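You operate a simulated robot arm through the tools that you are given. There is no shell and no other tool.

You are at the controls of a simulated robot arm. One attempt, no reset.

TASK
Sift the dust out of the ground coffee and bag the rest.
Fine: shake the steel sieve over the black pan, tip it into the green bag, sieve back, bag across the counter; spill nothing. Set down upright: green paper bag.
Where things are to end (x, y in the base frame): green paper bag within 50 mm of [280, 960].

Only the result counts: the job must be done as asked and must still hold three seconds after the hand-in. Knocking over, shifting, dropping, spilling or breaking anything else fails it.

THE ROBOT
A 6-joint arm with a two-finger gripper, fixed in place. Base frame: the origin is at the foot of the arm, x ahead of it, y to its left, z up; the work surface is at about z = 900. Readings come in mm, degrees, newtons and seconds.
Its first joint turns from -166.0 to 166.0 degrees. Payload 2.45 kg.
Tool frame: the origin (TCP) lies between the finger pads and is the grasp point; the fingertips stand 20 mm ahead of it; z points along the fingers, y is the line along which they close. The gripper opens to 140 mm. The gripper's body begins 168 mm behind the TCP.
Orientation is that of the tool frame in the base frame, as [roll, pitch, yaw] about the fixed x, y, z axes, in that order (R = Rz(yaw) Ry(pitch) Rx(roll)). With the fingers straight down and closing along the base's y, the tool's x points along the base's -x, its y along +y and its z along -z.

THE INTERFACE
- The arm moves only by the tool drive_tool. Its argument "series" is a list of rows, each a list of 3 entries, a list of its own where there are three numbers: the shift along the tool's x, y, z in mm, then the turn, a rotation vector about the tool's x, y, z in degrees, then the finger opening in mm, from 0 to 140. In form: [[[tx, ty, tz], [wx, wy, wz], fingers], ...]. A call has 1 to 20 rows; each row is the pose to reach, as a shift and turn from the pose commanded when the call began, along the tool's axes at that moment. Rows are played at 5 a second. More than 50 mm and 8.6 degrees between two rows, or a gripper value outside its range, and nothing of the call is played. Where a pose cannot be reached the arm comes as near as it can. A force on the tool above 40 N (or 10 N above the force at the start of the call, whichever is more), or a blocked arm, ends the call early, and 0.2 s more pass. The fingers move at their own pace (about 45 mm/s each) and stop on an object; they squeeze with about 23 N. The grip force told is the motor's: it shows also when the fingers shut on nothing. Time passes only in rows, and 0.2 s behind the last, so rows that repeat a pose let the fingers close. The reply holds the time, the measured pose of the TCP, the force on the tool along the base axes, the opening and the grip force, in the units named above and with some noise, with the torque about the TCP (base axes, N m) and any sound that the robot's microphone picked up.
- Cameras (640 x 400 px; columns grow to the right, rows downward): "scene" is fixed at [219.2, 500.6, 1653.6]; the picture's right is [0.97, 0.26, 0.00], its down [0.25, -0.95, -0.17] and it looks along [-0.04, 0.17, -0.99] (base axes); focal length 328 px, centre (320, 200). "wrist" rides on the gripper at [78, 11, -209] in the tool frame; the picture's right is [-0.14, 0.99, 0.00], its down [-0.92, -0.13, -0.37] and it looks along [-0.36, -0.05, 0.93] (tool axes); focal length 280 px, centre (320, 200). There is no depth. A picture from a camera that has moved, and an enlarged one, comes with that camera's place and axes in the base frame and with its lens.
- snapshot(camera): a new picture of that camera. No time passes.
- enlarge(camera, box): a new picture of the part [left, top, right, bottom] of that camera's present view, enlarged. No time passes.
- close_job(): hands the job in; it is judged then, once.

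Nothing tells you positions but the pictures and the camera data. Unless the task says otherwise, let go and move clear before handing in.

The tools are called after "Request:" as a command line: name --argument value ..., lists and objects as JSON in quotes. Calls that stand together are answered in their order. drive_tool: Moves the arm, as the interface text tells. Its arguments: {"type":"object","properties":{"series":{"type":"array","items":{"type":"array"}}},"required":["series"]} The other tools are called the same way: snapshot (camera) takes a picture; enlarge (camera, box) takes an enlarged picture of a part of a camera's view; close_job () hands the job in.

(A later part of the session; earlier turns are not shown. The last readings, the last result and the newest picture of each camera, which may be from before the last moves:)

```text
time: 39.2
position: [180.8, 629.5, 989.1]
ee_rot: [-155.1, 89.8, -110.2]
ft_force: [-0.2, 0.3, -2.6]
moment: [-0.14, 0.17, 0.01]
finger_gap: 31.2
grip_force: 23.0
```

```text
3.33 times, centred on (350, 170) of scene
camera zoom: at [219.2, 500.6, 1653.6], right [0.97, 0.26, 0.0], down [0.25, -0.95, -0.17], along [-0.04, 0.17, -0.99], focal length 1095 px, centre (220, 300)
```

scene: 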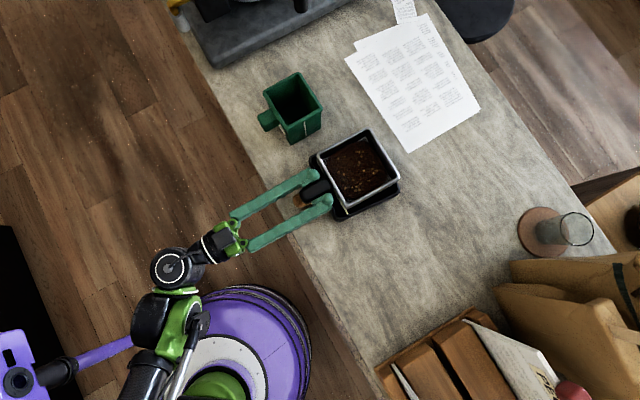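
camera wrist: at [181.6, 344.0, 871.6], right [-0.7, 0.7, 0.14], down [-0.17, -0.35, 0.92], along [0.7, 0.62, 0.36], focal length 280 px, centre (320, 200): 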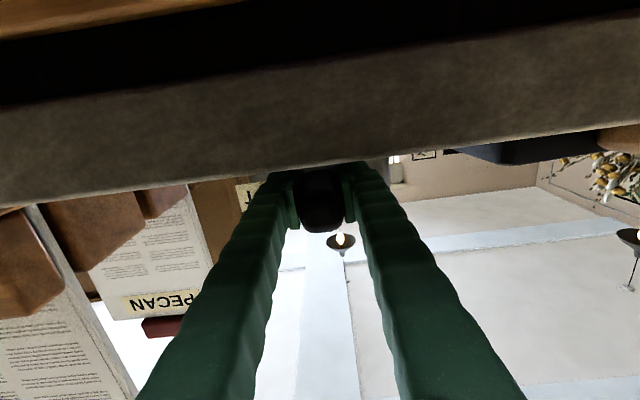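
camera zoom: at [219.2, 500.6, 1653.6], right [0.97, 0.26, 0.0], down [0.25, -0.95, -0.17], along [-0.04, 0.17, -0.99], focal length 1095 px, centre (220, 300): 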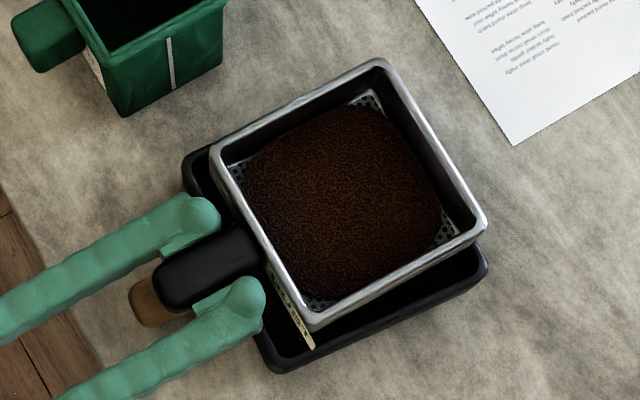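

The golden flecks on top are already gone after the first shake. I'll shake a good deal more in both directions to make sure all the dust is through.

Request:
drive_tool --series '[[[0, 6, 0], [0, 0, 0], 10], [[0, -10, 0], [0, 0, 0], 10], [[0, 10, 0], [0, 0, 0], 10], [[0, -10, 0], [0, 0, 0], 10], [[0, 10, 0], [0, 0, 0], 10], [[0, -10, 0], [0, 0, 0], 10], [[0, 10, 0], [0, 0, 0], 10], [[0, -10, 0], [0, 0, 0], 10], [[0, 10, 0], [0, 0, 0], 10], [[0, -10, 0], [0, 0, 0], 10], [[0, 10, 0], [0, 0, 0], 10], [[0, -10, 0], [0, 0, 0], 10], [[0, 10, 0], [0, 0, 0], 10], [[0, -10, 0], [0, 0, 0], 10], [[0, 10, 0], [0, 0, 0], 10], [[0, -10, 0], [0, 0, 0], 10], [[0, 10, 0], [0, 0, 0], 10], [[0, -6, 0], [0, 0, 0], 10], [[0, 0, 0], [0, 0, 0], 10], [[0, 0, 0], [0, 0, 0], 10]]'

Request:
enlarge --camera "scene" --box '[280, 110, 420, 230]'

Request:
drive_tool --series '[[[0, 0, 6], [0, 0, 0], 10], [[0, 0, -8], [0, 0, 0], 10], [[0, 0, 8], [0, 0, 0], 10], [[0, 0, -8], [0, 0, 0], 10], [[0, 0, 8], [0, 0, 0], 10], [[0, 0, -8], [0, 0, 0], 10], [[0, 0, 8], [0, 0, 0], 10], [[0, 0, -8], [0, 0, 0], 10], [[0, 0, 8], [0, 0, 0], 10], [[0, 0, -8], [0, 0, 0], 10], [[0, 0, 8], [0, 0, 0], 10], [[0, 0, -8], [0, 0, 0], 10], [[0, 0, 8], [0, 0, 0], 10], [[0, 0, -8], [0, 0, 0], 10], [[0, 0, 0], [0, 0, 0], 10], [[0, 0, 0], [0, 0, 0], 10]]'

Request:
enlarge --camera "scene" --box '[280, 110, 420, 230]'

```text
time: 43.4
position: [180.0, 630.4, 990.1]
ee_rot: [-155.7, 89.8, -110.8]
ft_force: [0.1, 0.0, -3.3]
moment: [-0.14, 0.14, 0.01]
finger_gap: 31.0
grip_force: 22.6
```

```text
3.33 times, centred on (350, 170) of scene
camera zoom: at [219.2, 500.6, 1653.6], right [0.97, 0.26, 0.0], down [0.25, -0.95, -0.17], along [-0.04, 0.17, -0.99], focal length 1095 px, centre (220, 300)
```

zoom: 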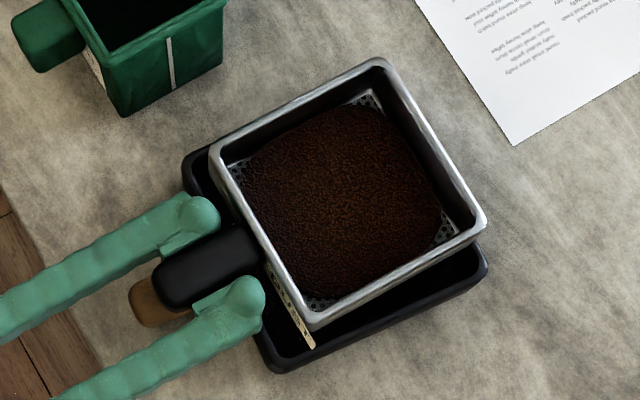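

```text
time: 46.8
position: [178.5, 633.0, 990.9]
ee_rot: [-155.3, 89.9, -110.5]
ft_force: [-0.2, -0.3, -2.5]
moment: [-0.14, 0.19, -0.01]
finger_gap: 31.1
grip_force: 23.0
```

```text
3.33 times, centred on (350, 170) of scene
camera zoom: at [219.2, 500.6, 1653.6], right [0.97, 0.26, 0.0], down [0.25, -0.95, -0.17], along [-0.04, 0.17, -0.99], focal length 1095 px, centre (220, 300)
```

zoom: 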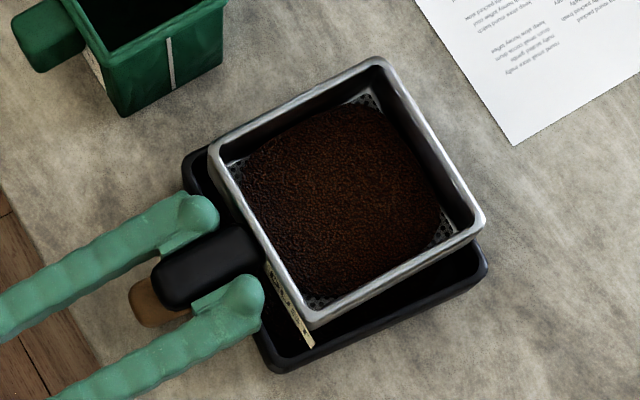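

Request:
enlarge --camera "scene" --box '[325, 130, 390, 185]'

Request:
enlarge --camera "scene" --box '[320, 165, 410, 225]'

```text
7.27 times, centred on (358, 158) of scene
camera zoom: at [219.2, 500.6, 1653.6], right [0.97, 0.26, 0.0], down [0.25, -0.95, -0.17], along [-0.04, 0.17, -0.99], focal length 2389 px, centre (47, 509)
```

zoom: 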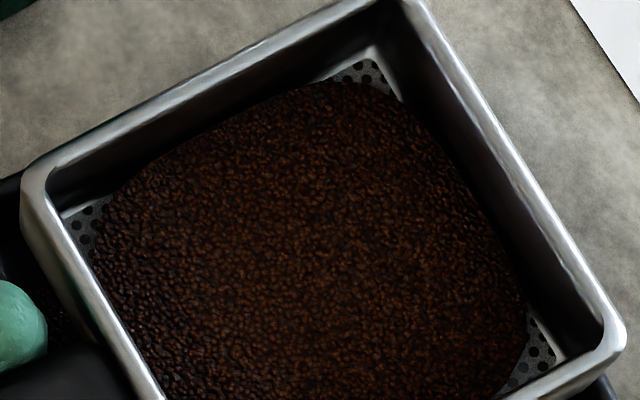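

```text
6.67 times, centred on (365, 195) of scene
camera zoom: at [219.2, 500.6, 1653.6], right [0.97, 0.26, 0.0], down [0.25, -0.95, -0.17], along [-0.04, 0.17, -0.99], focal length 2190 px, centre (20, 233)
```

zoom: 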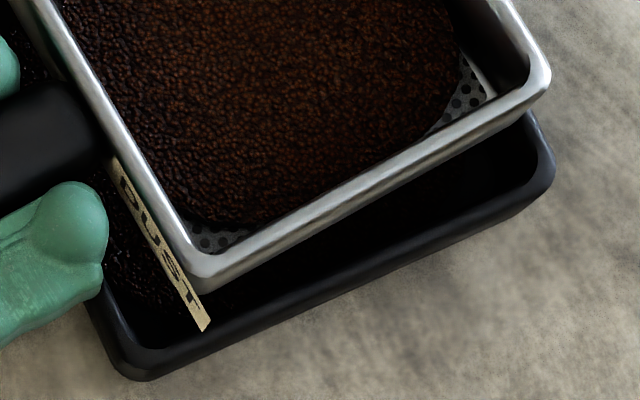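

No flecks are left on the coffee, and dark fines are visible in the pan. I'll do one more shake to be thorough and then head for the bag.

Request:
drive_tool --series '[[[0, 6, 0], [0, 0, 0], 10], [[0, -10, 0], [0, 0, 0], 10], [[0, 10, 0], [0, 0, 0], 10], [[0, -10, 0], [0, 0, 0], 10], [[0, 10, 0], [0, 0, 0], 10], [[0, -10, 0], [0, 0, 0], 10], [[0, 10, 0], [0, 0, 0], 10], [[0, -10, 0], [0, 0, 0], 10], [[0, 10, 0], [0, 0, 0], 10], [[0, -10, 0], [0, 0, 0], 10], [[0, 10, 0], [0, 0, 0], 10], [[0, -10, 0], [0, 0, 0], 10], [[0, 10, 0], [0, 0, 0], 10], [[0, -10, 0], [0, 0, 0], 10], [[0, 10, 0], [0, 0, 0], 10], [[0, -10, 0], [0, 0, 0], 10], [[0, 10, 0], [0, 0, 0], 10], [[0, -6, 0], [0, 0, 0], 10], [[0, 0, 0], [0, 0, 0], 10], [[0, 0, 0], [0, 0, 0], 10]]'

Request:
enlarge --camera "scene" --box '[320, 165, 410, 225]'

```text
time: 51.0
position: [179.1, 630.5, 989.3]
ee_rot: [-155.3, 89.9, -110.5]
ft_force: [0.0, 0.1, -2.7]
moment: [-0.14, 0.16, 0.03]
finger_gap: 31.0
grip_force: 23.1
```

```text
6.67 times, centred on (365, 195) of scene
camera zoom: at [219.2, 500.6, 1653.6], right [0.97, 0.26, 0.0], down [0.25, -0.95, -0.17], along [-0.04, 0.17, -0.99], focal length 2190 px, centre (20, 233)
```

zoom: 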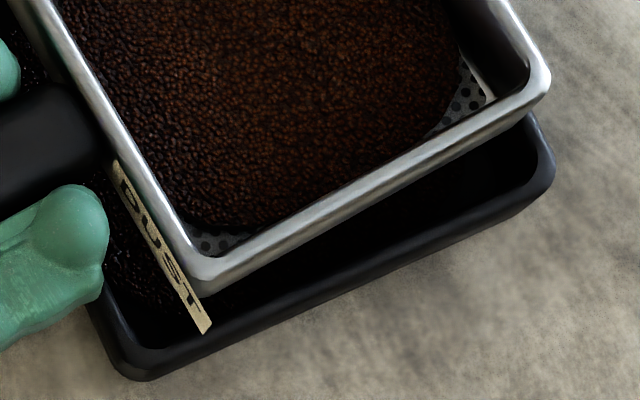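

Sifting looks complete. Next I'll lift over the pan and carry the sieve smoothly to the bag, keeping it level, so that its +x corner ends just over the bag mouth at about (68, 808).

Request:
drive_tool --series '[[[-4, 0, 0], [0, 0, 0], 10], [[-12, 0, 0], [0, 0, 0], 10], [[-22, 0, 0], [0, 0, 0], 10], [[-32, 0, 0], [0, 0, 0], 10], [[-42, 0, 0], [0, 0, 0], 10], [[-52, 0, 0], [0, 0, 0], 10], [[-59, 2, -1], [0, 0, 0], 10], [[-62, 8, -3], [0, 0, 0], 10], [[-62, 18, -7], [0, 0, 0], 10], [[-62, 29, -12], [0, 0, 0], 10], [[-62, 40, -16], [0, 0, 0], 10], [[-62, 51, -21], [0, 0, 0], 10], [[-62, 62, -25], [0, 0, 0], 10], [[-62, 73, -30], [0, 0, 0], 10], [[-62, 84, -34], [0, 0, 0], 10], [[-62, 95, -39], [0, 0, 0], 10], [[-62, 106, -43], [0, 0, 0], 10], [[-62, 117, -48], [0, 0, 0], 10], [[-62, 126, -51], [0, 0, 0], 10], [[-62, 130, -53], [0, 0, 0], 10]]'

Request:
snapshot --camera "scene"

Request:
enlarge --camera "scene" --box '[290, 120, 420, 230]'

```text
time: 55.4
position: [120.0, 681.2, 1052.1]
ee_rot: [-153.8, 89.8, -114.9]
ft_force: [0.2, 0.3, -1.9]
moment: [-0.14, 0.18, -0.07]
finger_gap: 30.9
grip_force: 23.6
stopped in row 20: the arm was blocked; the commanded pose is now the measured one
```

```text
taken
```

scene: 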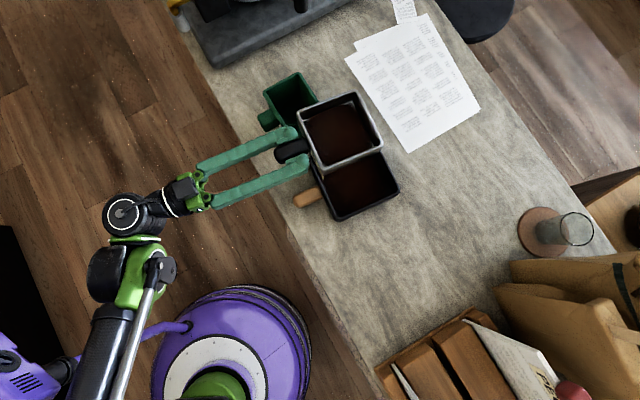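

```text
3.64 times, centred on (355, 175) of scene
camera zoom: at [219.2, 500.6, 1653.6], right [0.97, 0.26, 0.0], down [0.25, -0.95, -0.17], along [-0.04, 0.17, -0.99], focal length 1194 px, centre (193, 291)
```

zoom: 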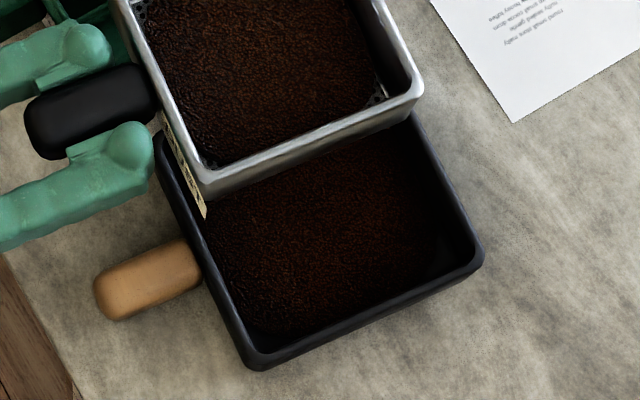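

The dust is in the pan, but the arm's base rotation got blocked partway: the pose lags by about 6° of J1 with no force at the tool. I need to see what a link is touching.

Request:
enlarge --camera "scene" --box '[0, 180, 320, 400]'

Request:
snapshot --camera "wrist"

Request:
enlarge --camera "scene" --box '[0, 300, 140, 400]'

```text
1.82 times, centred on (160, 290) of scene
camera zoom: at [219.2, 500.6, 1653.6], right [0.97, 0.26, 0.0], down [0.25, -0.95, -0.17], along [-0.04, 0.17, -0.99], focal length 597 px, centre (611, 36)
```

zoom: 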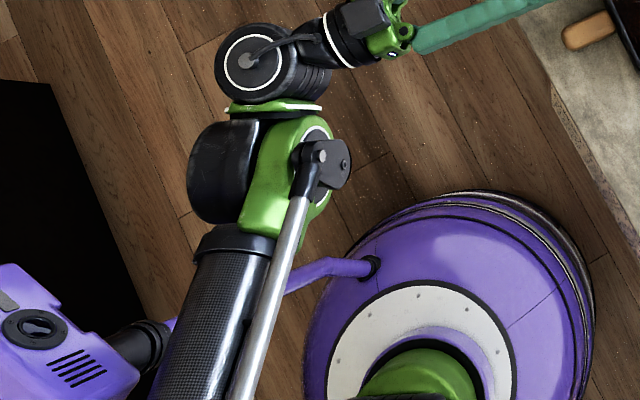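

```text
taken
camera wrist: at [-50.1, 557.7, 975.3], right [-0.62, 0.77, 0.14], down [-0.2, -0.33, 0.92], along [0.76, 0.55, 0.36], focal length 280 px, centre (320, 200)
```

wrist: 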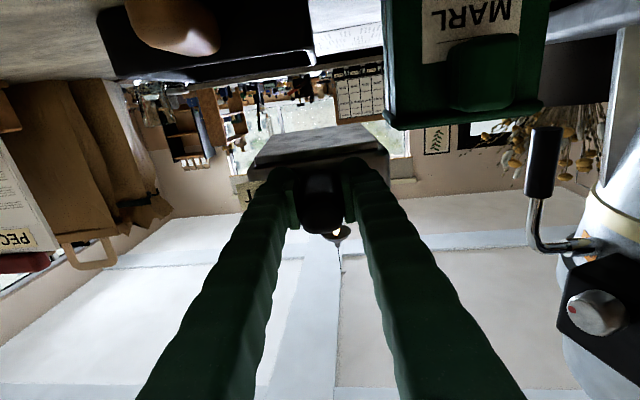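

```text
4.00 times, centred on (70, 350) of scene
camera zoom: at [219.2, 500.6, 1653.6], right [0.97, 0.26, 0.0], down [0.25, -0.95, -0.17], along [-0.04, 0.17, -0.99], focal length 1314 px, centre (1320, -400)
```

zoom: 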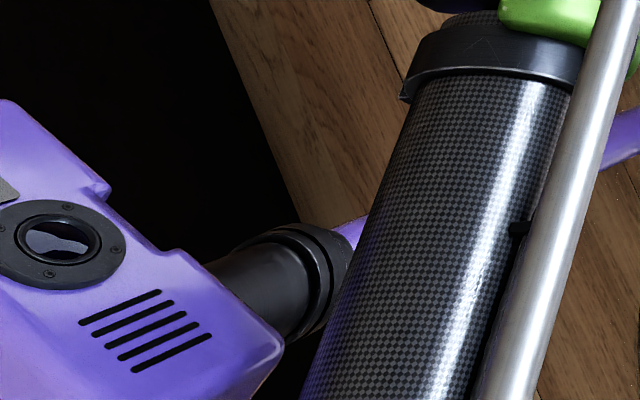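

The floor-level purple unit on the pedestal looks slightly different from before, and a link may be brushing something near the base. I'll back off a little, restore the heading and compare the views.

Request:
drive_tool --series '[[[0, -5, 1], [-1, 0, 0], 10], [[0, -12, 2], [-2.5, 0, 0], 10], [[0, -19, 4], [-4.2, 0, 0], 10], [[0, -25, 5.5], [-5.9, 0, 0], 10], [[0, -25, 5.5], [-5.9, 0, 0], 10]]'

Request:
snapshot --camera "scene"

Request:
enlarge --camera "scene" --box '[0, 300, 140, 400]'

```text
time: 56.6
position: [131.4, 666.5, 1053.3]
ee_rot: [-160.8, 89.8, -115.3]
ft_force: [0.1, -0.4, -2.7]
moment: [-0.15, 0.14, -0.01]
finger_gap: 31.1
grip_force: 22.6
```

```text
taken
```

scene: 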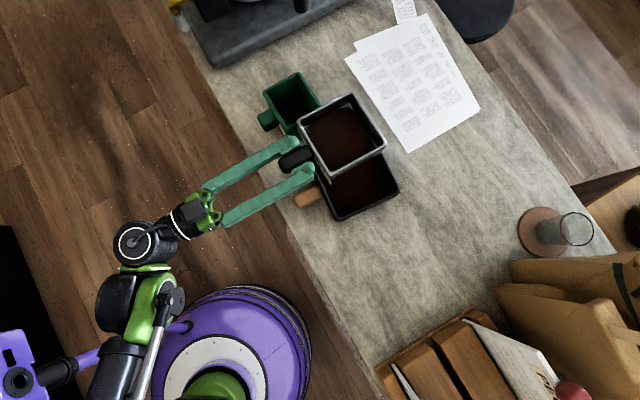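

```text
4.00 times, centred on (70, 350) of scene
camera zoom: at [219.2, 500.6, 1653.6], right [0.97, 0.26, 0.0], down [0.25, -0.95, -0.17], along [-0.04, 0.17, -0.99], focal length 1314 px, centre (1320, -400)
```

zoom: 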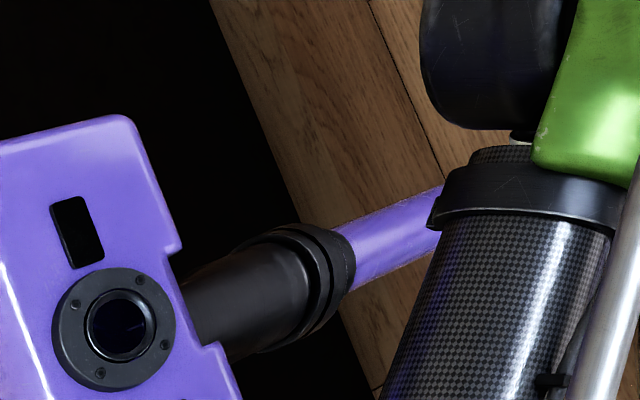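

The purple head is a mast on the robot's pedestal, at roughly (-220, 165) and up to about z 1000 or higher. It swung and returned to its original place. I'll stay clear of it by turning the sieve's heading toward +y, so the arm plane stays away, and pour over the same corner from there. First I'll rotate in place, level.

Request:
drive_tool --series '[[[0, 0, 0], [-1.5, 0, 0], 10], [[0, 0, 0], [-5, 0, 0], 10], [[0, 0, 0], [-9.5, 0, 0], 10], [[0, 0, 0], [-14, 0, 0], 10], [[0, 0, 0], [-18.5, 0, 0], 10], [[0, 0, 0], [-23, 0, 0], 10], [[0, 0, 0], [-27.5, 0, 0], 10], [[0, 0, 0], [-32, 0, 0], 10], [[0, 0, 0], [-36.5, 0, 0], 10], [[0, 0, 0], [-40.5, 0, 0], 10], [[0, 0, 0], [-42.5, 0, 0], 10], [[0, 0, 0], [-42.5, 0, 0], 10]]'

Request:
snapshot --camera "scene"

```text
time: 59.2
position: [132.4, 664.9, 1052.0]
ee_rot: [154.6, 89.7, -117.1]
ft_force: [0.6, -0.3, -2.3]
moment: [-0.16, -0.02, 0.0]
finger_gap: 31.1
grip_force: 23.2
```

```text
taken
```

scene: 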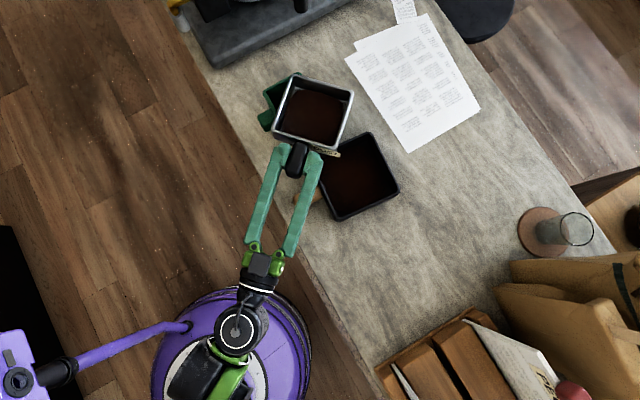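

Request:
drive_tool --series '[[[0, 3, 0], [0, 0, 0], 10], [[0, 10, -1], [0, 0, 0], 10], [[0, 20, -3], [0, 0, 0], 10], [[0, 31, -4], [0, 0, 0], 10], [[0, 42, -6], [0, 0, 0], 10], [[0, 53, -7], [0, 0, 0], 10], [[0, 64, -9], [0, 0, 0], 10], [[0, 75, -10], [0, 0, 0], 10], [[0, 86, -12], [0, 0, 0], 10], [[0, 97, -13], [0, 0, 0], 10], [[0, 108, -15], [0, 0, 0], 10], [[0, 118, -16], [0, 0, 0], 10], [[0, 125, -17], [0, 0, 0], 10], [[0, 128, -17.5], [0, 0, 0], 10], [[0, 128, -17.5], [0, 0, 0], 10]]'

Request:
snapshot --camera "scene"

Request:
enlarge --camera "scene" --box '[200, 50, 360, 170]'

```text
time: 62.4
position: [3.7, 653.6, 1053.9]
ee_rot: [155.6, 89.8, -116.5]
ft_force: [0.0, 0.2, -2.6]
moment: [-0.17, -0.02, 0.01]
finger_gap: 31.2
grip_force: 23.2
```

```text
taken
```

scene: 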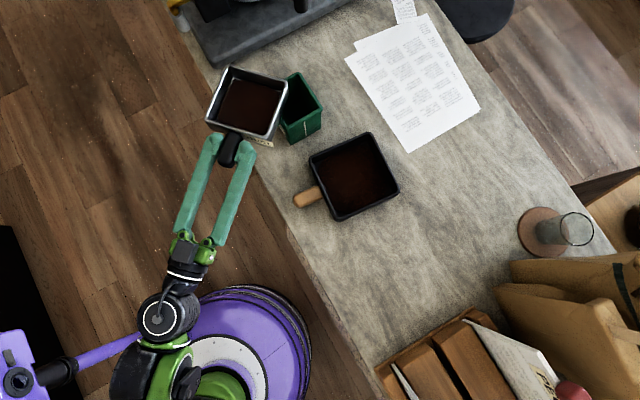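

```text
3.33 times, centred on (280, 110) of scene
camera zoom: at [219.2, 500.6, 1653.6], right [0.97, 0.26, 0.0], down [0.25, -0.95, -0.17], along [-0.04, 0.17, -0.99], focal length 1095 px, centre (453, 500)
```

zoom: 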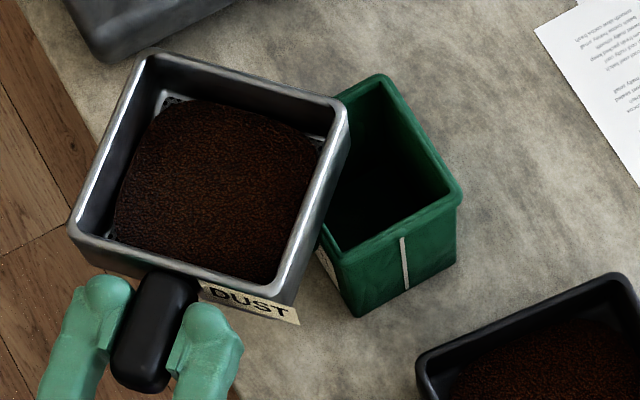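

The sieve's pour corner is right above the bag's mouth at (72, 806) against a bag centre of about (75, 808). I'll begin tipping slowly with the corner pinned over the bag, checking as I go.

Request:
drive_tool --series '[[[-4, 0.7, -0.7], [0, 1.77, 1.77], 10], [[-8.3, 1.4, -1.4], [0, 3.54, 3.54], 10], [[-13, 1.8, -1.8], [0, 5.3, 5.3], 10], [[-17.7, 2, -2], [0, 7.07, 7.07], 10], [[-22.8, 2, -2], [0, 8.84, 8.84], 10], [[-28, 1.8, -1.8], [0, 10.61, 10.61], 10], [[-33.5, 1.3, -1.3], [0, 12.4, 12.4], 10], [[-39.1, 0.7, -0.7], [0, 14.14, 14.14], 10], [[-39.1, 0.7, -0.7], [0, 14.14, 14.14], 10]]'

Request:
enlarge --camera "scene" --box '[200, 50, 360, 170]'

```text
time: 64.4
position: [2.7, 651.7, 1092.8]
ee_rot: [135.3, 69.9, -136.7]
ft_force: [-0.2, -0.2, -3.0]
moment: [-0.21, 0.01, 0.0]
finger_gap: 31.1
grip_force: 23.2
```

```text
3.33 times, centred on (280, 110) of scene
camera zoom: at [219.2, 500.6, 1653.6], right [0.97, 0.26, 0.0], down [0.25, -0.95, -0.17], along [-0.04, 0.17, -0.99], focal length 1095 px, centre (453, 500)
```

zoom: 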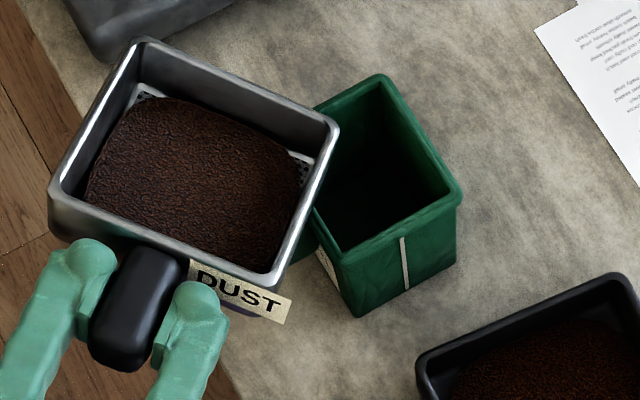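

Request:
drive_tool --series '[[[-5.5, 0.2, -0.2], [0, 1.77, 1.77], 10], [[-10.95, 0.1, -0.1], [0, 3.54, 3.54], 10], [[-16.5, -0.2, 0.2], [0, 5.3, 5.3], 10], [[-22, -0.6, 0.6], [0, 7.07, 7.07], 10], [[-27.5, -1.3, 1.3], [0, 8.84, 8.84], 10], [[-32.9, -2.2, 2.2], [0, 10.61, 10.61], 10], [[-38.3, -3.3, 3.3], [0, 12.37, 12.37], 10], [[-43.7, -4.5, 4.5], [0, 14.14, 14.14], 10], [[-43.7, -4.5, 4.5], [0, 14.14, 14.14], 10]]'

Request:
enlarge --camera "scene" --box '[200, 50, 360, 170]'

```text
time: 66.4
position: [18.9, 666.9, 1131.4]
ee_rot: [135.1, 49.8, -136.9]
ft_force: [-0.8, 0.3, -2.3]
moment: [-0.08, -0.05, 0.01]
finger_gap: 31.0
grip_force: 23.0
```

```text
3.33 times, centred on (280, 110) of scene
camera zoom: at [219.2, 500.6, 1653.6], right [0.97, 0.26, 0.0], down [0.25, -0.95, -0.17], along [-0.04, 0.17, -0.99], focal length 1095 px, centre (453, 500)
```

zoom: 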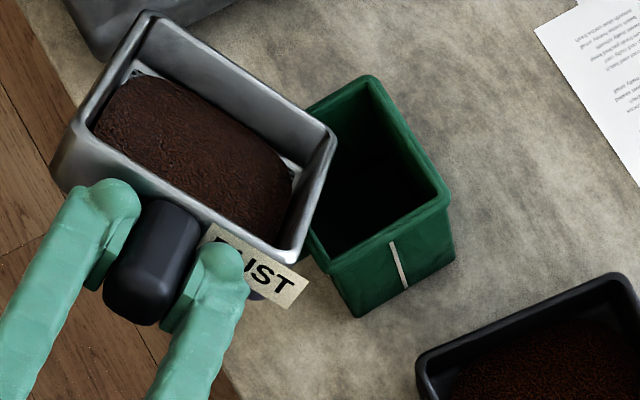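

The bag's rim seems to have leaned slightly toward the sieve, so something may be touching it. I'll stop and look closely.

Request:
snapshot --camera "wrist"

Request:
enlarge --camera "scene" --box '[260, 60, 330, 140]'

Request:
snapshot --camera "scene"

```text
taken
camera wrist: at [-9.5, 449.1, 1172.7], right [-0.8, 0.21, 0.56], down [0.58, 0.06, 0.81], along [0.14, 0.98, -0.17], focal length 280 px, centre (320, 200)
```

wrist: 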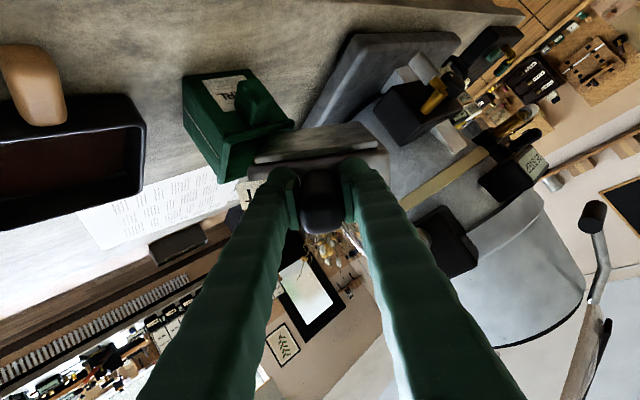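

```text
5.00 times, centred on (295, 100) of scene
camera zoom: at [219.2, 500.6, 1653.6], right [0.97, 0.26, 0.0], down [0.25, -0.95, -0.17], along [-0.04, 0.17, -0.99], focal length 1642 px, centre (445, 700)
```

zoom: 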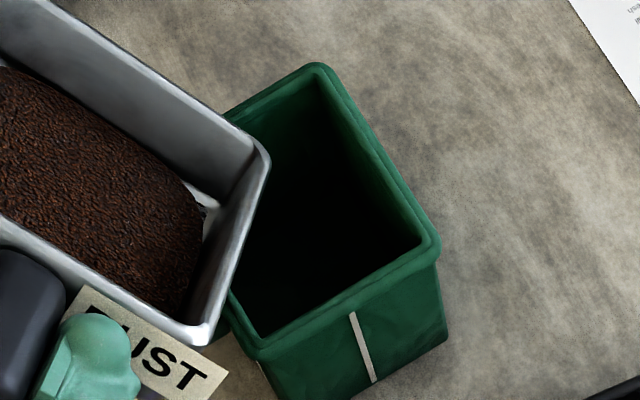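

```text
taken
```

scene: 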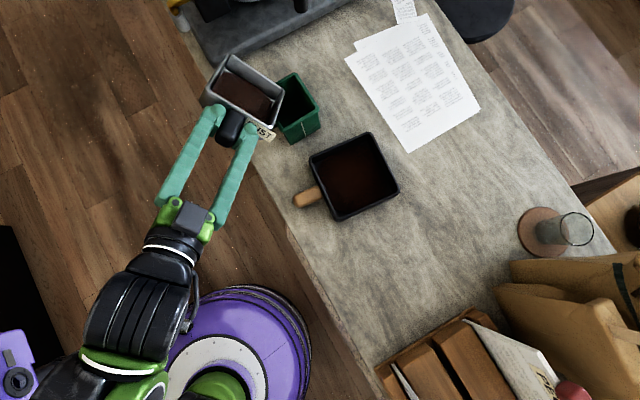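

Request:
enlarge --camera "wrist" --box '[170, 60, 330, 210]'

```text
2.67 times, centred on (250, 135) of wrist
camera zoom: at [-9.5, 449.1, 1172.7], right [-0.8, 0.21, 0.56], down [0.58, 0.06, 0.81], along [0.14, 0.98, -0.17], focal length 748 px, centre (507, 373)
```

zoom: 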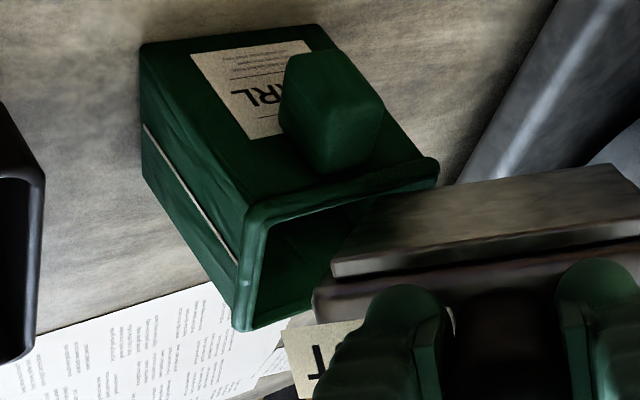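

The sieve's underside corner is likely pressing on the bag's near rim. I'll lift gently up and slightly forward to release it before any coffee flows.

Request:
drive_tool --series '[[[-2.1, -0.1, 0.1], [0, 0, 0], 10], [[-4.2, -0.3, 0.3], [0, 0, 0], 10], [[-7.1, 0.1, -0.1], [0, 0, 0], 10], [[-10, 0.4, -0.4], [0, 0, 0], 10], [[-13, 1.2, -1.2], [0, 0, 0], 10], [[-15.9, 2, -2], [0, 0, 0], 10], [[-18.2, 3.4, -3.4], [0, 0, 0], 10], [[-20.5, 4.8, -4.8], [0, 0, 0], 10], [[-22.4, 5.9, -5.9], [0, 0, 0], 10], [[-24.3, 7, -7], [0, 0, 0], 10], [[-24.3, 7, -7], [0, 0, 0], 10]]'

Request:
enlarge --camera "scene" --box '[200, 50, 360, 170]'

Request:
enlarge --camera "wrist" --box '[170, 60, 330, 210]'

```text
time: 68.8
position: [23.9, 671.5, 1155.8]
ee_rot: [135.1, 49.7, -136.9]
ft_force: [0.3, -0.1, -2.3]
moment: [-0.16, -0.01, 0.02]
finger_gap: 31.2
grip_force: 22.8
```

```text
3.33 times, centred on (280, 110) of scene
camera zoom: at [219.2, 500.6, 1653.6], right [0.97, 0.26, 0.0], down [0.25, -0.95, -0.17], along [-0.04, 0.17, -0.99], focal length 1095 px, centre (453, 500)
```

zoom: 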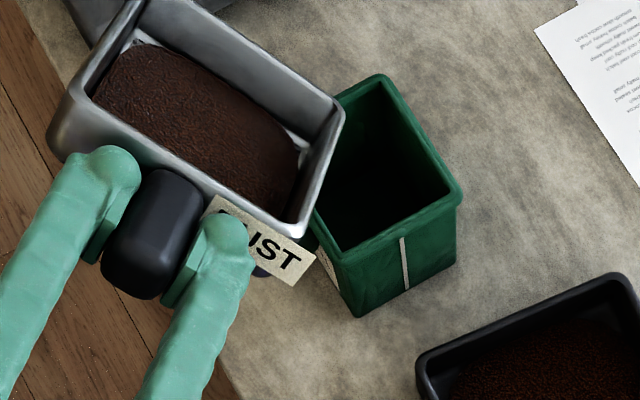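

```text
2.67 times, centred on (250, 135) of wrist
camera zoom: at [-4.0, 454.9, 1197.3], right [-0.8, 0.21, 0.56], down [0.58, 0.06, 0.81], along [0.14, 0.98, -0.17], focal length 748 px, centre (507, 373)
```

zoom: 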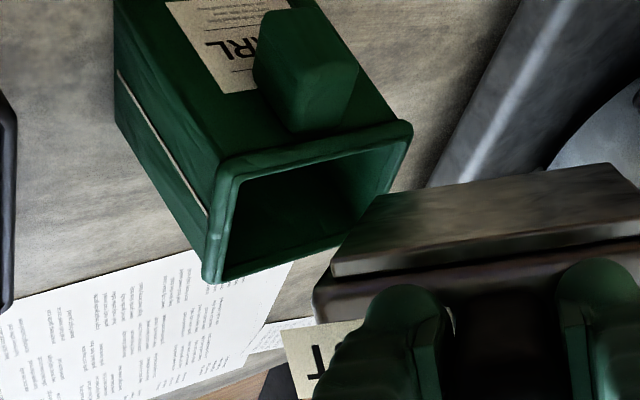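

The bag settled back upright and unshifted. My rim height was a few mm low (it's about 1003), so I'll keep the sieve corner higher and continue tipping slowly from 40° to 50°.

Request:
drive_tool --series '[[[-4, -1, 0.4], [0, 1.77, 1.77], 10], [[-8.1, -2.1, 0.9], [0, 3.54, 3.54], 10], [[-12.2, -3.5, 1.6], [0, 5.3, 5.3], 10], [[-16.2, -5.1, 2.5], [0, 7.07, 7.07], 10], [[-16.2, -5.1, 2.5], [0, 7.07, 7.07], 10]]'

Request:
enlarge --camera "scene" --box '[200, 50, 360, 170]'

Request:
enlarge --camera "wrist" --box '[170, 60, 330, 210]'

```text
time: 70.0
position: [36.9, 681.4, 1165.8]
ee_rot: [135.1, 39.8, -136.9]
ft_force: [0.8, 0.8, -2.9]
moment: [-0.13, -0.05, -0.01]
finger_gap: 31.2
grip_force: 23.5
```

```text
3.33 times, centred on (280, 110) of scene
camera zoom: at [219.2, 500.6, 1653.6], right [0.97, 0.26, 0.0], down [0.25, -0.95, -0.17], along [-0.04, 0.17, -0.99], focal length 1095 px, centre (453, 500)
```

zoom: 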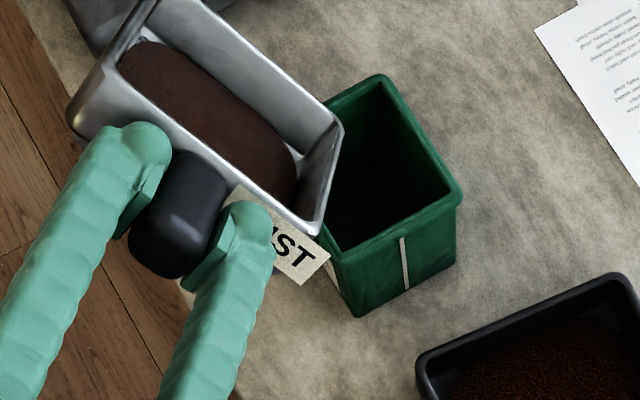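

```text
2.67 times, centred on (250, 135) of wrist
camera zoom: at [15.0, 470.0, 1235.2], right [-0.73, 0.28, 0.63], down [0.68, 0.15, 0.72], along [0.11, 0.95, -0.3], focal length 748 px, centre (507, 373)
```

zoom: 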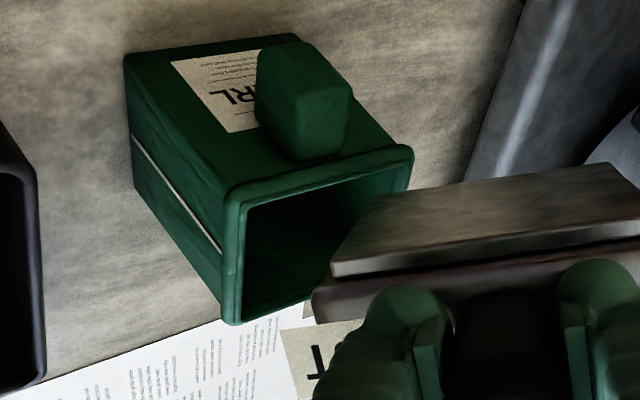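

Request:
drive_tool --series '[[[-4.3, -1.2, 0.6], [0, 1.77, 1.77], 10], [[-8.7, -2.7, 1.5], [0, 3.54, 3.54], 10], [[-13.4, -4.1, 2.3], [0, 5.3, 5.3], 10], [[-18.1, -5.7, 3.3], [0, 7.07, 7.07], 10], [[-18.1, -5.7, 3.3], [0, 7.07, 7.07], 10]]'

Request:
enlarge --camera "scene" --box '[200, 50, 360, 170]'

```text
time: 71.2
position: [50.7, 693.0, 1172.7]
ee_rot: [135.1, 29.8, -137.0]
ft_force: [-0.2, 0.3, -2.6]
moment: [-0.16, -0.06, 0.01]
finger_gap: 31.1
grip_force: 22.7
```

```text
3.33 times, centred on (280, 110) of scene
camera zoom: at [219.2, 500.6, 1653.6], right [0.97, 0.26, 0.0], down [0.25, -0.95, -0.17], along [-0.04, 0.17, -0.99], focal length 1095 px, centre (453, 500)
```

zoom: 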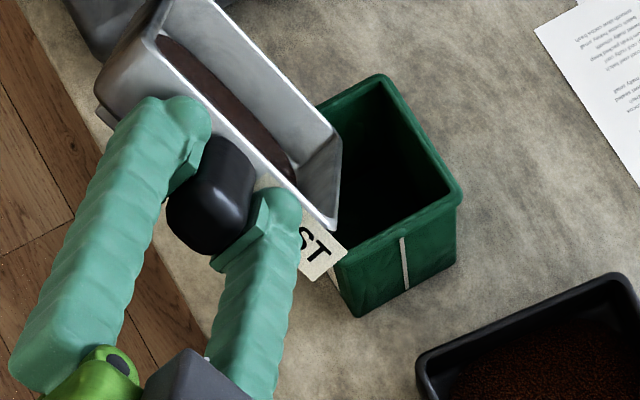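

Request:
drive_tool --series '[[[-5.4, -1.1, 1.1], [0, 1.77, 1.77], 10], [[-10.8, -2.3, 2.3], [0, 3.54, 3.54], 10], [[-16.5, -3.6, 3.6], [0, 5.3, 5.3], 10], [[-22.2, -5, 5], [0, 7.07, 7.07], 10], [[-22.2, -5, 5], [0, 7.07, 7.07], 10]]'

Request:
enlarge --camera "scene" --box '[200, 50, 360, 170]'

Request:
enlarge --camera "wrist" --box '[170, 60, 330, 210]'

```text
time: 72.4
position: [67.3, 707.3, 1176.4]
ee_rot: [135.1, 19.8, -136.9]
ft_force: [0.4, -0.2, -3.0]
moment: [-0.13, -0.08, -0.01]
finger_gap: 30.9
grip_force: 22.9
```

```text
3.33 times, centred on (280, 110) of scene
camera zoom: at [219.2, 500.6, 1653.6], right [0.97, 0.26, 0.0], down [0.25, -0.95, -0.17], along [-0.04, 0.17, -0.99], focal length 1095 px, centre (453, 500)
```

zoom: 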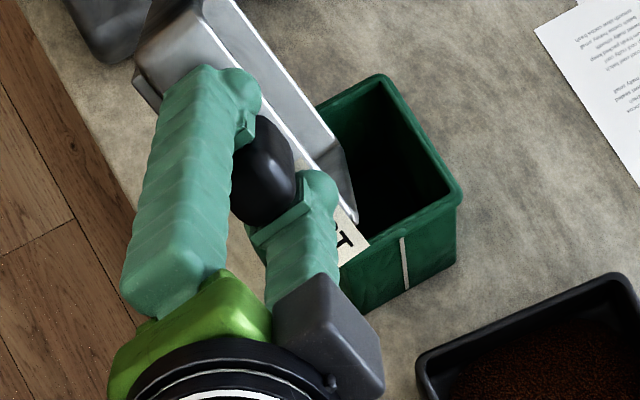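

```text
2.67 times, centred on (250, 135) of wrist
camera zoom: at [70.6, 519.2, 1296.9], right [-0.56, 0.44, 0.7], down [0.83, 0.3, 0.47], along [0.0, 0.85, -0.53], focal length 748 px, centre (507, 373)
```

zoom: 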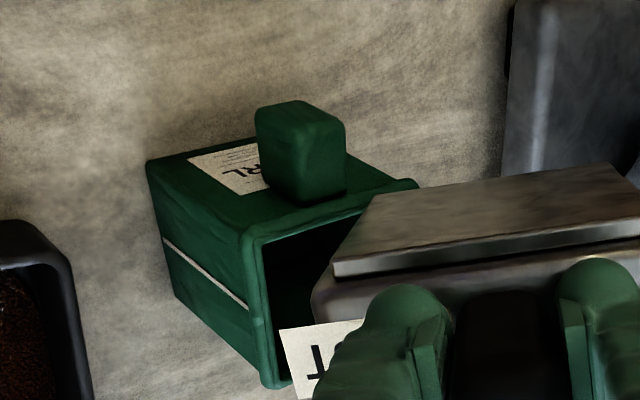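

Request:
drive_tool --series '[[[-5.6, -0.9, 0.9], [0, 1.77, 1.77], 10], [[-11.2, -1.8, 1.8], [0, 3.54, 3.54], 10], [[-16.8, -3.1, 3.1], [0, 5.3, 5.3], 10], [[-22.5, -4.4, 4.4], [0, 7.07, 7.07], 10], [[-22.5, -4.4, 4.4], [0, 7.07, 7.07], 10]]'

Request:
enlarge --camera "scene" --box '[200, 50, 360, 170]'

Request:
snapshot --camera "scene"

```text
time: 73.6
position: [84.2, 724.0, 1178.1]
ee_rot: [135.1, 9.8, -137.0]
ft_force: [0.0, 0.0, -3.1]
moment: [-0.12, -0.11, 0.04]
finger_gap: 31.3
grip_force: 23.2
```

```text
3.33 times, centred on (280, 110) of scene
camera zoom: at [219.2, 500.6, 1653.6], right [0.97, 0.26, 0.0], down [0.25, -0.95, -0.17], along [-0.04, 0.17, -0.99], focal length 1095 px, centre (453, 500)
```

zoom: 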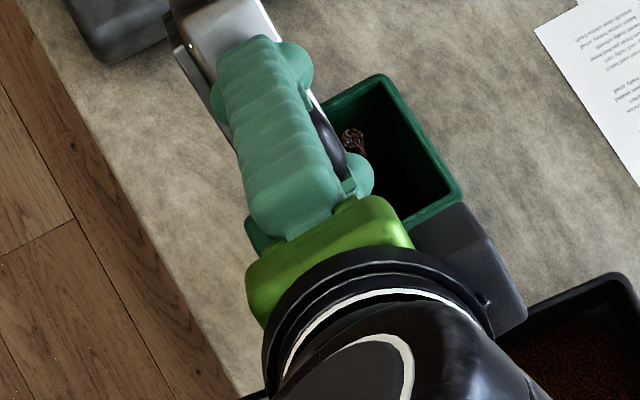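

```text
taken
```

scene: 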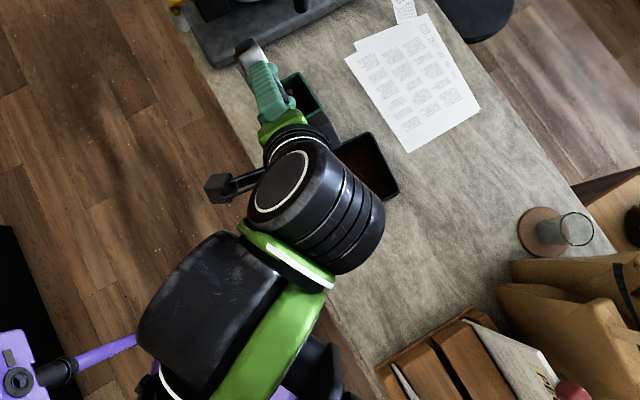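

Coffee is starting to stream from the corner into the bag. I'll hold here so it flows gently and watch it.

Request:
drive_tool --series '[[[0, 0, 0], [0, 0, 0], 10], [[0, 0, 0], [0, 0, 0], 10], [[0, 0, 0], [0, 0, 0], 10], [[0, 0, 0], [0, 0, 0], 10], [[0, 0, 0], [0, 0, 0], 10]]'

Request:
enlarge --camera "scene" --box '[240, 50, 360, 140]'

Request:
enlarge --camera "wrist" --box '[170, 60, 400, 240]'

```text
time: 74.8
position: [85.2, 723.7, 1177.9]
ee_rot: [135.1, 9.8, -137.1]
ft_force: [-0.6, 0.8, -2.9]
moment: [-0.1, -0.09, -0.03]
finger_gap: 31.4
grip_force: 22.9
```

```text
4.44 times, centred on (300, 95) of scene
camera zoom: at [219.2, 500.6, 1653.6], right [0.97, 0.26, 0.0], down [0.25, -0.95, -0.17], along [-0.04, 0.17, -0.99], focal length 1460 px, centre (409, 667)
```

zoom: 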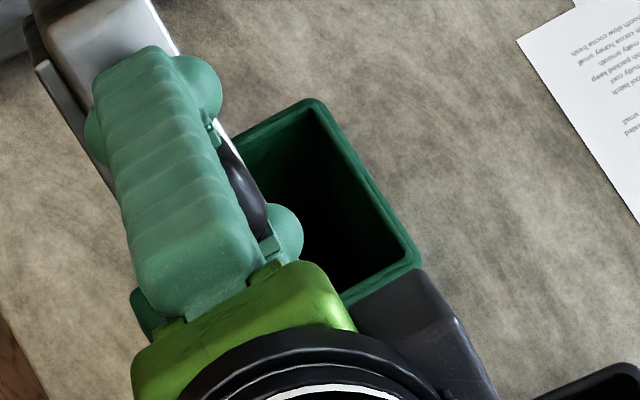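

```text
2.22 times, centred on (285, 150) of wrist
camera zoom: at [104.0, 550.8, 1318.9], right [-0.47, 0.52, 0.71], down [0.88, 0.34, 0.33], along [-0.07, 0.78, -0.62], focal length 623 px, centre (398, 311)
```

zoom: 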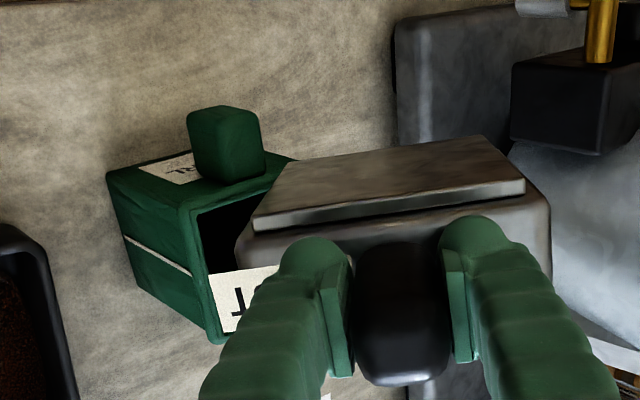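

Request:
drive_tool --series '[[[-6, -0.6, 0.6], [0, 1.77, 1.77], 10], [[-12, -1.3, 1.3], [0, 3.54, 3.54], 10], [[-12, -1.3, 1.3], [0, 3.54, 3.54], 10]]'

Request:
enlarge --camera "scene" --box '[240, 50, 360, 140]'

```text
time: 75.6
position: [92.5, 732.7, 1179.7]
ee_rot: [135.1, 4.9, -137.0]
ft_force: [-0.7, -0.2, -2.8]
moment: [-0.09, -0.1, -0.01]
finger_gap: 31.1
grip_force: 23.1
```

```text
4.44 times, centred on (300, 95) of scene
camera zoom: at [219.2, 500.6, 1653.6], right [0.97, 0.26, 0.0], down [0.25, -0.95, -0.17], along [-0.04, 0.17, -0.99], focal length 1460 px, centre (409, 667)
```

zoom: 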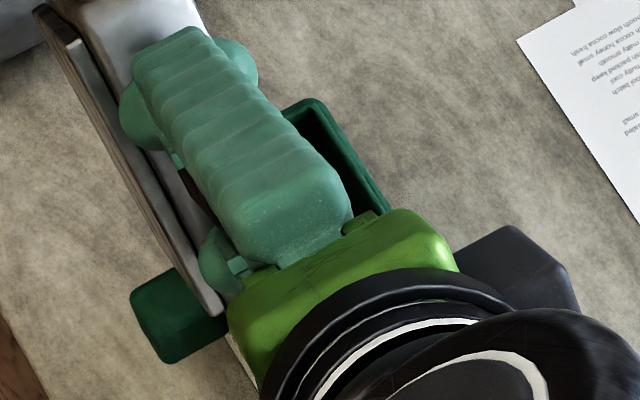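

Request:
drive_tool --series '[[[-6.1, -0.6, 0.6], [0, 1.77, 1.77], 10], [[-12.3, -1.3, 1.3], [0, 3.54, 3.54], 10], [[-12.3, -1.3, 1.3], [0, 3.54, 3.54], 10]]'

Request:
enlarge --camera "wrist" --box '[170, 60, 400, 240]'

Request:
enlarge --camera "scene" --box '[200, 40, 360, 160]'

```text
time: 76.4
position: [102.2, 740.7, 1177.4]
ee_rot: [135.1, -0.3, -136.9]
ft_force: [0.4, -0.6, -3.1]
moment: [-0.07, -0.14, -0.02]
finger_gap: 30.8
grip_force: 22.3
```

```text
2.22 times, centred on (285, 150) of wrist
camera zoom: at [140.7, 585.4, 1334.3], right [-0.38, 0.61, 0.7], down [0.91, 0.37, 0.17], along [-0.16, 0.7, -0.7], focal length 623 px, centre (398, 311)
```

zoom: 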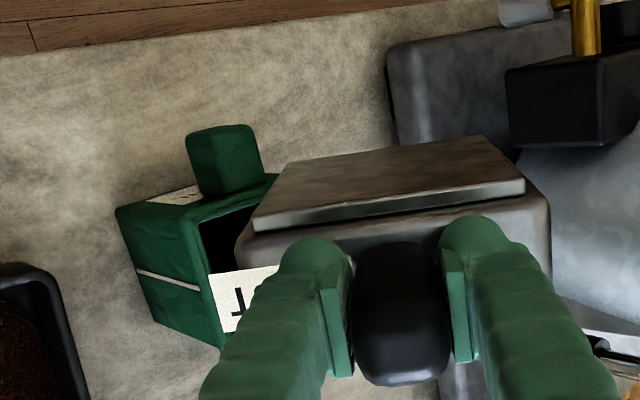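

```text
3.33 times, centred on (280, 100) of scene
camera zoom: at [219.2, 500.6, 1653.6], right [0.97, 0.26, 0.0], down [0.25, -0.95, -0.17], along [-0.04, 0.17, -0.99], focal length 1095 px, centre (453, 533)
```

zoom: 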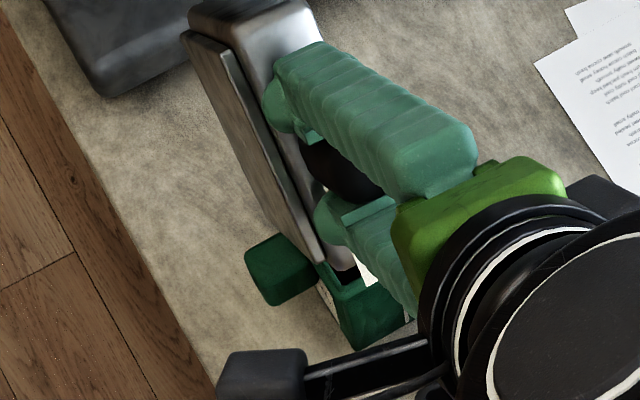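

Request:
drive_tool --series '[[[-6.4, -0.6, 0.6], [0, 1.77, 1.77], 10], [[-12.8, -1.4, 1.4], [0, 3.54, 3.54], 10], [[-12.8, -1.4, 1.4], [0, 3.54, 3.54], 10], [[-12.8, -1.4, 1.4], [0, 3.54, 3.54], 10], [[-19.2, -2.4, 2.4], [0, 5.3, 5.3], 10], [[-25.7, -3.7, 3.7], [0, 7.07, 7.07], 10], [[-25.7, -3.7, 3.7], [0, 7.07, 7.07], 10], [[-25.7, -3.7, 3.7], [0, 7.07, 7.07], 10]]'

Request:
enlarge --camera "wrist" --box '[170, 60, 400, 240]'

Request:
snapshot --camera "scene"

```text
time: 78.2
position: [121.8, 758.3, 1172.6]
ee_rot: [135.1, -10.2, -137.1]
ft_force: [0.8, 0.3, -3.3]
moment: [-0.09, -0.13, -0.02]
finger_gap: 31.2
grip_force: 23.5
```

```text
2.22 times, centred on (285, 150) of wrist
camera zoom: at [180.4, 622.0, 1340.0], right [-0.29, 0.69, 0.66], down [0.92, 0.38, 0.0], along [-0.25, 0.61, -0.75], focal length 623 px, centre (398, 311)
```

zoom: 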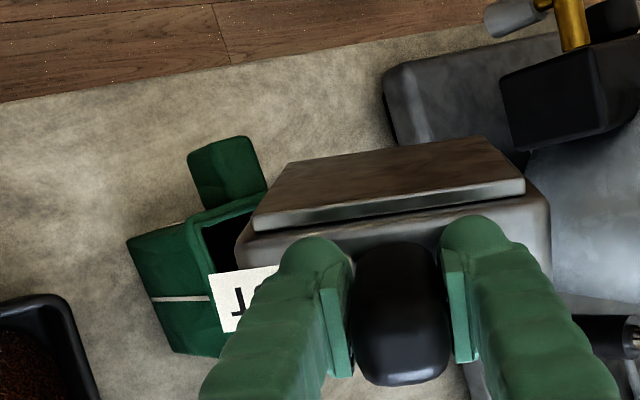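

```text
taken
```

scene: 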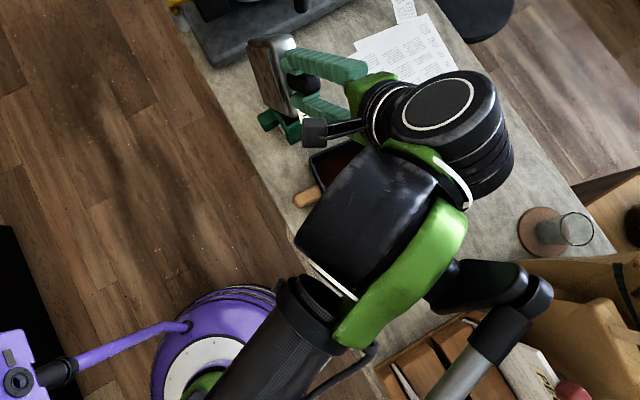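

Request:
drive_tool --series '[[[-6.3, -0.4, 0.4], [0, 1.77, 1.77], 10], [[-12.7, -0.8, 0.8], [0, 3.54, 3.54], 10], [[-12.7, -0.8, 0.8], [0, 3.54, 3.54], 10], [[-12.7, -0.8, 0.8], [0, 3.54, 3.54], 10], [[-19, -1.6, 1.6], [0, 5.3, 5.3], 10], [[-25.4, -2.5, 2.5], [0, 7.07, 7.07], 10], [[-25.4, -2.5, 2.5], [0, 7.07, 7.07], 10], [[-25.4, -2.5, 2.5], [0, 7.07, 7.07], 10]]'

Request:
snapshot --camera "wrist"

Request:
snapshot --camera "scene"

```text
time: 80.0
position: [138.3, 775.6, 1163.8]
ee_rot: [135.1, -20.1, -137.2]
ft_force: [0.2, 0.1, -2.7]
moment: [-0.03, -0.15, 0.01]
finger_gap: 31.4
grip_force: 22.8
```

```text
taken
camera wrist: at [219.9, 659.3, 1337.7], right [-0.21, 0.77, 0.61], down [0.91, 0.37, -0.16], along [-0.35, 0.52, -0.78], focal length 280 px, centre (320, 200)
```

wrist: 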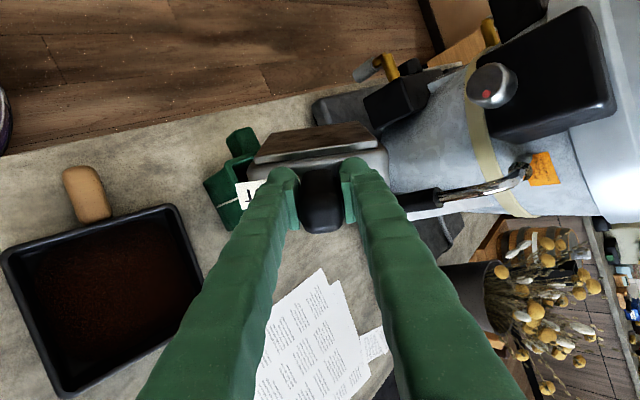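

```text
taken
```

scene: 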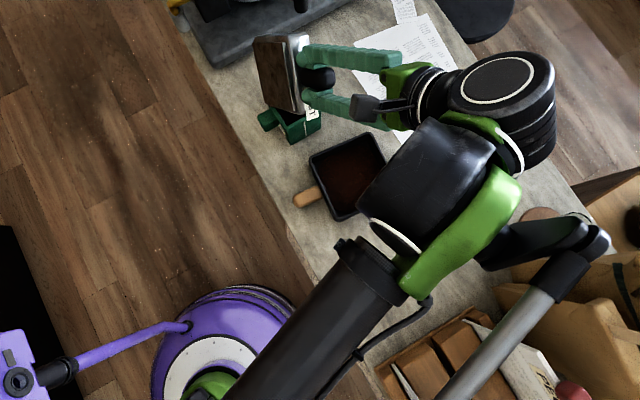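

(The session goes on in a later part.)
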